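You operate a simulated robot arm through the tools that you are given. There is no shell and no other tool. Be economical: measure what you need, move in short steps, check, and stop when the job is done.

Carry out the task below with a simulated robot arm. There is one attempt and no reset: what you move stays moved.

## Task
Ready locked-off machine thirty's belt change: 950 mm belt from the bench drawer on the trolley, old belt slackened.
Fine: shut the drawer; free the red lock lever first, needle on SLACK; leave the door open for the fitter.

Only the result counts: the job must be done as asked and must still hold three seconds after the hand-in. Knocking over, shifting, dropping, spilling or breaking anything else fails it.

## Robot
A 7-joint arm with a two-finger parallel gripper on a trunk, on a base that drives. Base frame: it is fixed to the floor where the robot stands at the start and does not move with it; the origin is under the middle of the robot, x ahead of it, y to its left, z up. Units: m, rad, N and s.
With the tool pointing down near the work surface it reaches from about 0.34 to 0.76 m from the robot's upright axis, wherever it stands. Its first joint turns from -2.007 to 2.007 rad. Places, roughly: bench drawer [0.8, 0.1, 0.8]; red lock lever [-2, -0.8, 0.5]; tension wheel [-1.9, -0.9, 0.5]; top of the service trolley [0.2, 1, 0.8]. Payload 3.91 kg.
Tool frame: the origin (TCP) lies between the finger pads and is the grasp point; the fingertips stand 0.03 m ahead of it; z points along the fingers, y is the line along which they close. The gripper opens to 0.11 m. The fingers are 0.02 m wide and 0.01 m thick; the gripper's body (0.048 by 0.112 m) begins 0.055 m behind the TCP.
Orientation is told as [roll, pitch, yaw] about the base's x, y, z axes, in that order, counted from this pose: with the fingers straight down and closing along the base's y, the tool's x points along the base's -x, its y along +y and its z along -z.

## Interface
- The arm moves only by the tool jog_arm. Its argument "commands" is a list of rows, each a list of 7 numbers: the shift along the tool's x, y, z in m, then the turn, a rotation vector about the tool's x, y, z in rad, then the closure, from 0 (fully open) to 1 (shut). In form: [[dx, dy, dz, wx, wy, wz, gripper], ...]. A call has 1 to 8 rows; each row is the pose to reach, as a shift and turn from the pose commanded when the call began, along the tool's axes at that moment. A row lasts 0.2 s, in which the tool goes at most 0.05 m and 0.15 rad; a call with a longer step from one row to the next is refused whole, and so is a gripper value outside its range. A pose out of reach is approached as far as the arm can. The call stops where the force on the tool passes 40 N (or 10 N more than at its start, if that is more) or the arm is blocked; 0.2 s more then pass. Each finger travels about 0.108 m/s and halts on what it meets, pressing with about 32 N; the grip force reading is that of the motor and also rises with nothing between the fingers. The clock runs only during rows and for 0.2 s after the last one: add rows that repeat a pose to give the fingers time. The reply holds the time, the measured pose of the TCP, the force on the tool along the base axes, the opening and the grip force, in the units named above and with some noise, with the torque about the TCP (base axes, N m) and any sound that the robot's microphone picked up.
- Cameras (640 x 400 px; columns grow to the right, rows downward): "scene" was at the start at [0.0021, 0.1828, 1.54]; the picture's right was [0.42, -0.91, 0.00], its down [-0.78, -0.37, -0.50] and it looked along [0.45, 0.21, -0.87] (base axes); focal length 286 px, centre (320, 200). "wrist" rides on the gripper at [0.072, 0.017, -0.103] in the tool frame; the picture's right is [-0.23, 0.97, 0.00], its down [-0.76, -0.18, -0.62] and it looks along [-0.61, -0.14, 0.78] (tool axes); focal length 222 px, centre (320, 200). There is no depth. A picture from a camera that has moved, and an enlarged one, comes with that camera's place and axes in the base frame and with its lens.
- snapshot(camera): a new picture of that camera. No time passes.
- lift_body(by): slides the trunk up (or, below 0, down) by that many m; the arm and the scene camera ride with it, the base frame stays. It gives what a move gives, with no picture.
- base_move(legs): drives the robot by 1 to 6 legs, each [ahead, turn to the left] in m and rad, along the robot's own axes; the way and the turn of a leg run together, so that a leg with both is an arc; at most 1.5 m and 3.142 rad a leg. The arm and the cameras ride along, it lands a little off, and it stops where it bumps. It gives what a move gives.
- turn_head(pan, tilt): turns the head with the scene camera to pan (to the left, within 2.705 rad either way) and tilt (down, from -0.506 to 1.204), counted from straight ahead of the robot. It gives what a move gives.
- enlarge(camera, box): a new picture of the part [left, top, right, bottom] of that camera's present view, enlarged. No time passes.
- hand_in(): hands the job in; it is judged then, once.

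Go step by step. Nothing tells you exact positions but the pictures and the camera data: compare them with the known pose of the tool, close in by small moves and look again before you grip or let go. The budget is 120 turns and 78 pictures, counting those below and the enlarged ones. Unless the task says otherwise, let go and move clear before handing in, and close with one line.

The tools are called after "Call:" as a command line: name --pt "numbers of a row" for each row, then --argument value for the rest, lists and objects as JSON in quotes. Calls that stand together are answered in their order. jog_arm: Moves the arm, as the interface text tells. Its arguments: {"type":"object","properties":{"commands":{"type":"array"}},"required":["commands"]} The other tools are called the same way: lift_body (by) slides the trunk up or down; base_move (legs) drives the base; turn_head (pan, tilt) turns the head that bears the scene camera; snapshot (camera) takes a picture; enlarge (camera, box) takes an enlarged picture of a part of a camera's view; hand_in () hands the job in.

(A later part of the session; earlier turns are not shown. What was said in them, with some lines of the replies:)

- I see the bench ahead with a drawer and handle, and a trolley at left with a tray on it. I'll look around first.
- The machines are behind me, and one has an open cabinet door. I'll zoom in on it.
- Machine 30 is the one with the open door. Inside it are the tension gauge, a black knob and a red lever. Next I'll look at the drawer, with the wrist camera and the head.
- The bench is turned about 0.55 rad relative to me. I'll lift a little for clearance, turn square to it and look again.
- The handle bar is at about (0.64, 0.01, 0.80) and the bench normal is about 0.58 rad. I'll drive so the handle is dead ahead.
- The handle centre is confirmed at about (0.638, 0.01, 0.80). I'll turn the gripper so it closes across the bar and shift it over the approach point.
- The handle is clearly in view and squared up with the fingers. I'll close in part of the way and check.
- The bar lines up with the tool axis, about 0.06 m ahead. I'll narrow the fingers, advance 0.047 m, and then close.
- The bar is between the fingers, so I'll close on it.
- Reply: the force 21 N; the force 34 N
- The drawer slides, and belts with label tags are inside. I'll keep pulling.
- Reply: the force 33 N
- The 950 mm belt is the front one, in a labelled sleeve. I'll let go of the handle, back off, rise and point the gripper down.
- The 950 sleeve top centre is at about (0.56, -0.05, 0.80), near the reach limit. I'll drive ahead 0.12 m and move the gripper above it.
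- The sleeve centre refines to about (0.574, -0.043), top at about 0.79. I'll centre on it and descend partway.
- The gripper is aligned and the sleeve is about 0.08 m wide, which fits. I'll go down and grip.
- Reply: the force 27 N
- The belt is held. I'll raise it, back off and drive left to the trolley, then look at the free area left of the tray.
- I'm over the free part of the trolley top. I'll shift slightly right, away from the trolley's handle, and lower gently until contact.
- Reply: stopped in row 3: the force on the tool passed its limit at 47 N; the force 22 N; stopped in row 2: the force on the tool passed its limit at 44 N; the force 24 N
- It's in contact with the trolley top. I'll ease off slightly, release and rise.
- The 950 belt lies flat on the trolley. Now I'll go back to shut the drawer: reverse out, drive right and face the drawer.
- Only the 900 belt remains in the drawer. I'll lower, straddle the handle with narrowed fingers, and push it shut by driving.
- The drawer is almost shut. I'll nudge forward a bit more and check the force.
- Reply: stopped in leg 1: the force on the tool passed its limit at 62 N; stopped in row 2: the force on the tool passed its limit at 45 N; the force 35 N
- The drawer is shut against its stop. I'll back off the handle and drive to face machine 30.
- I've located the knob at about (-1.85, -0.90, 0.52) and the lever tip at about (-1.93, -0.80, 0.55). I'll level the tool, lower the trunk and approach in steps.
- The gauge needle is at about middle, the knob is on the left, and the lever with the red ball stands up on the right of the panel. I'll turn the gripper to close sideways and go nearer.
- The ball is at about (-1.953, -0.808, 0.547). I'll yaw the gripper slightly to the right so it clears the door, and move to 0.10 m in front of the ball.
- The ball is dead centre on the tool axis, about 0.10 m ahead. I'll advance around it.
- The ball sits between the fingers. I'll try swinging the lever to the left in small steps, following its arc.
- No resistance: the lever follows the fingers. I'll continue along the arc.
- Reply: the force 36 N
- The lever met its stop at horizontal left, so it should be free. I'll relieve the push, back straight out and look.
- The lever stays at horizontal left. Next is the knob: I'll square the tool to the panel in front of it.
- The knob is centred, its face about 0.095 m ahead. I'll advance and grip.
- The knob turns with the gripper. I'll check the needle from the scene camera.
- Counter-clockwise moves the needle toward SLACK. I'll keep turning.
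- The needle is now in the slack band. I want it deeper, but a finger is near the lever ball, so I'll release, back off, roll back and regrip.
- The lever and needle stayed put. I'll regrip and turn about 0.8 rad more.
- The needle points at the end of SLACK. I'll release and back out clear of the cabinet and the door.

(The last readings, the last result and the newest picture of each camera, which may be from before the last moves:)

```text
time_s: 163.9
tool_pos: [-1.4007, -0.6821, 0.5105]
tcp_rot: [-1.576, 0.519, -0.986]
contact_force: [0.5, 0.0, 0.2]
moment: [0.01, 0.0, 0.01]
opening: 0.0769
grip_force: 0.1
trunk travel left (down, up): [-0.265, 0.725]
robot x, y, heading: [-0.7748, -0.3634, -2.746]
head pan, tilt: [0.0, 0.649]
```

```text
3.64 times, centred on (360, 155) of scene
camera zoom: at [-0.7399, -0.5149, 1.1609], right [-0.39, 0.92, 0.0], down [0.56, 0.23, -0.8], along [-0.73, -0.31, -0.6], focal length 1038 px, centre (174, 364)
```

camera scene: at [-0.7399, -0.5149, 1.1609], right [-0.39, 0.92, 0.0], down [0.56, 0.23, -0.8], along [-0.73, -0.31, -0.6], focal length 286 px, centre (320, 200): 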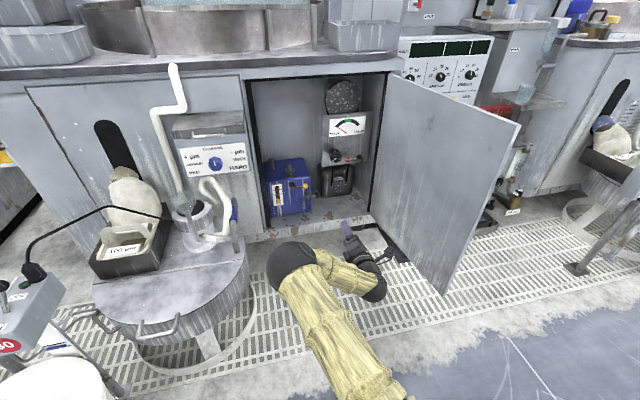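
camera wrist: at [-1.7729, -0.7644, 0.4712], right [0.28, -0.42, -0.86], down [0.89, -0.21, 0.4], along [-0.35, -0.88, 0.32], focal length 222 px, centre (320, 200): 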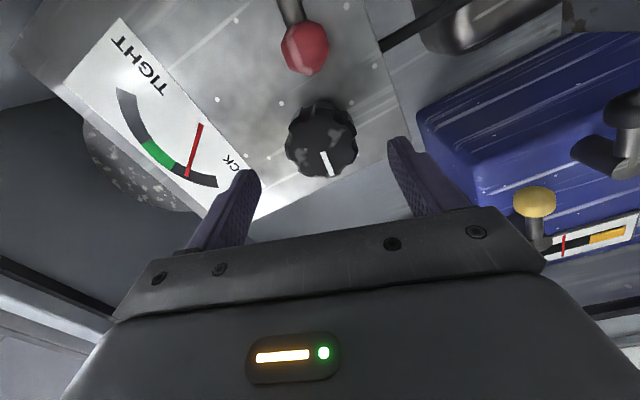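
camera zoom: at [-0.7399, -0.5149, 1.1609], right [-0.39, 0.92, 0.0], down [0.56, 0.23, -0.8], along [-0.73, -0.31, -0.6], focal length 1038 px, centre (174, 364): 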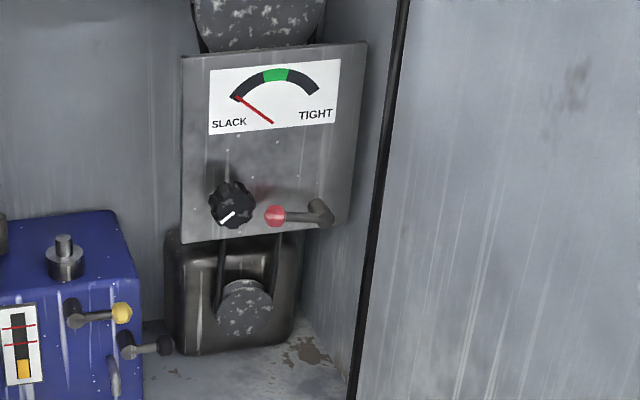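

The lever is free, the needle is on SLACK and the door is open. One last look at the drawer and trolley.

Call:
turn_head --pan -2.7 --tilt 0.25

Call:
snapshot --camera "scene"

```text
time_s: 166.3
tool_pos: [-1.401, -0.6809, 0.5102]
tcp_rot: [-1.573, 0.517, -0.983]
contact_force: [0.6, 0.1, 0.6]
moment: [-0.03, 0.05, 0.02]
opening: 0.077
grip_force: 0.0
trunk travel left (down, up): [-0.265, 0.725]
robot x, y, heading: [-0.7768, -0.3646, -2.743]
head pan, tilt: [-2.7, 0.25]
```

```text
8 pictures are left
camera scene: at [-0.5976, -0.4116, 1.1975], right [0.75, -0.67, 0.0], down [-0.16, -0.18, -0.97], along [0.65, 0.72, -0.25], focal length 286 px, centre (320, 200)
```

scene: 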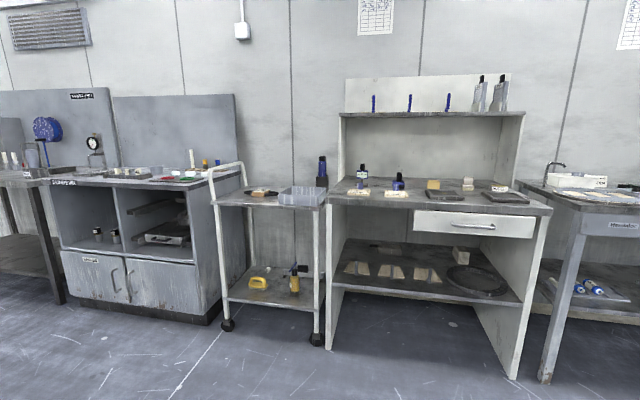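

The drawer is shut, the belt is on the trolley, and everything else is in place. I'll hand in.

Call:
hand_in

```text
The job is handed in.
```

Machine 30 is ready for its belt change: the 950 mm belt is on the trolley, the drawer is shut, the red lock lever was freed first, the needle is on SLACK, and the door is still open.
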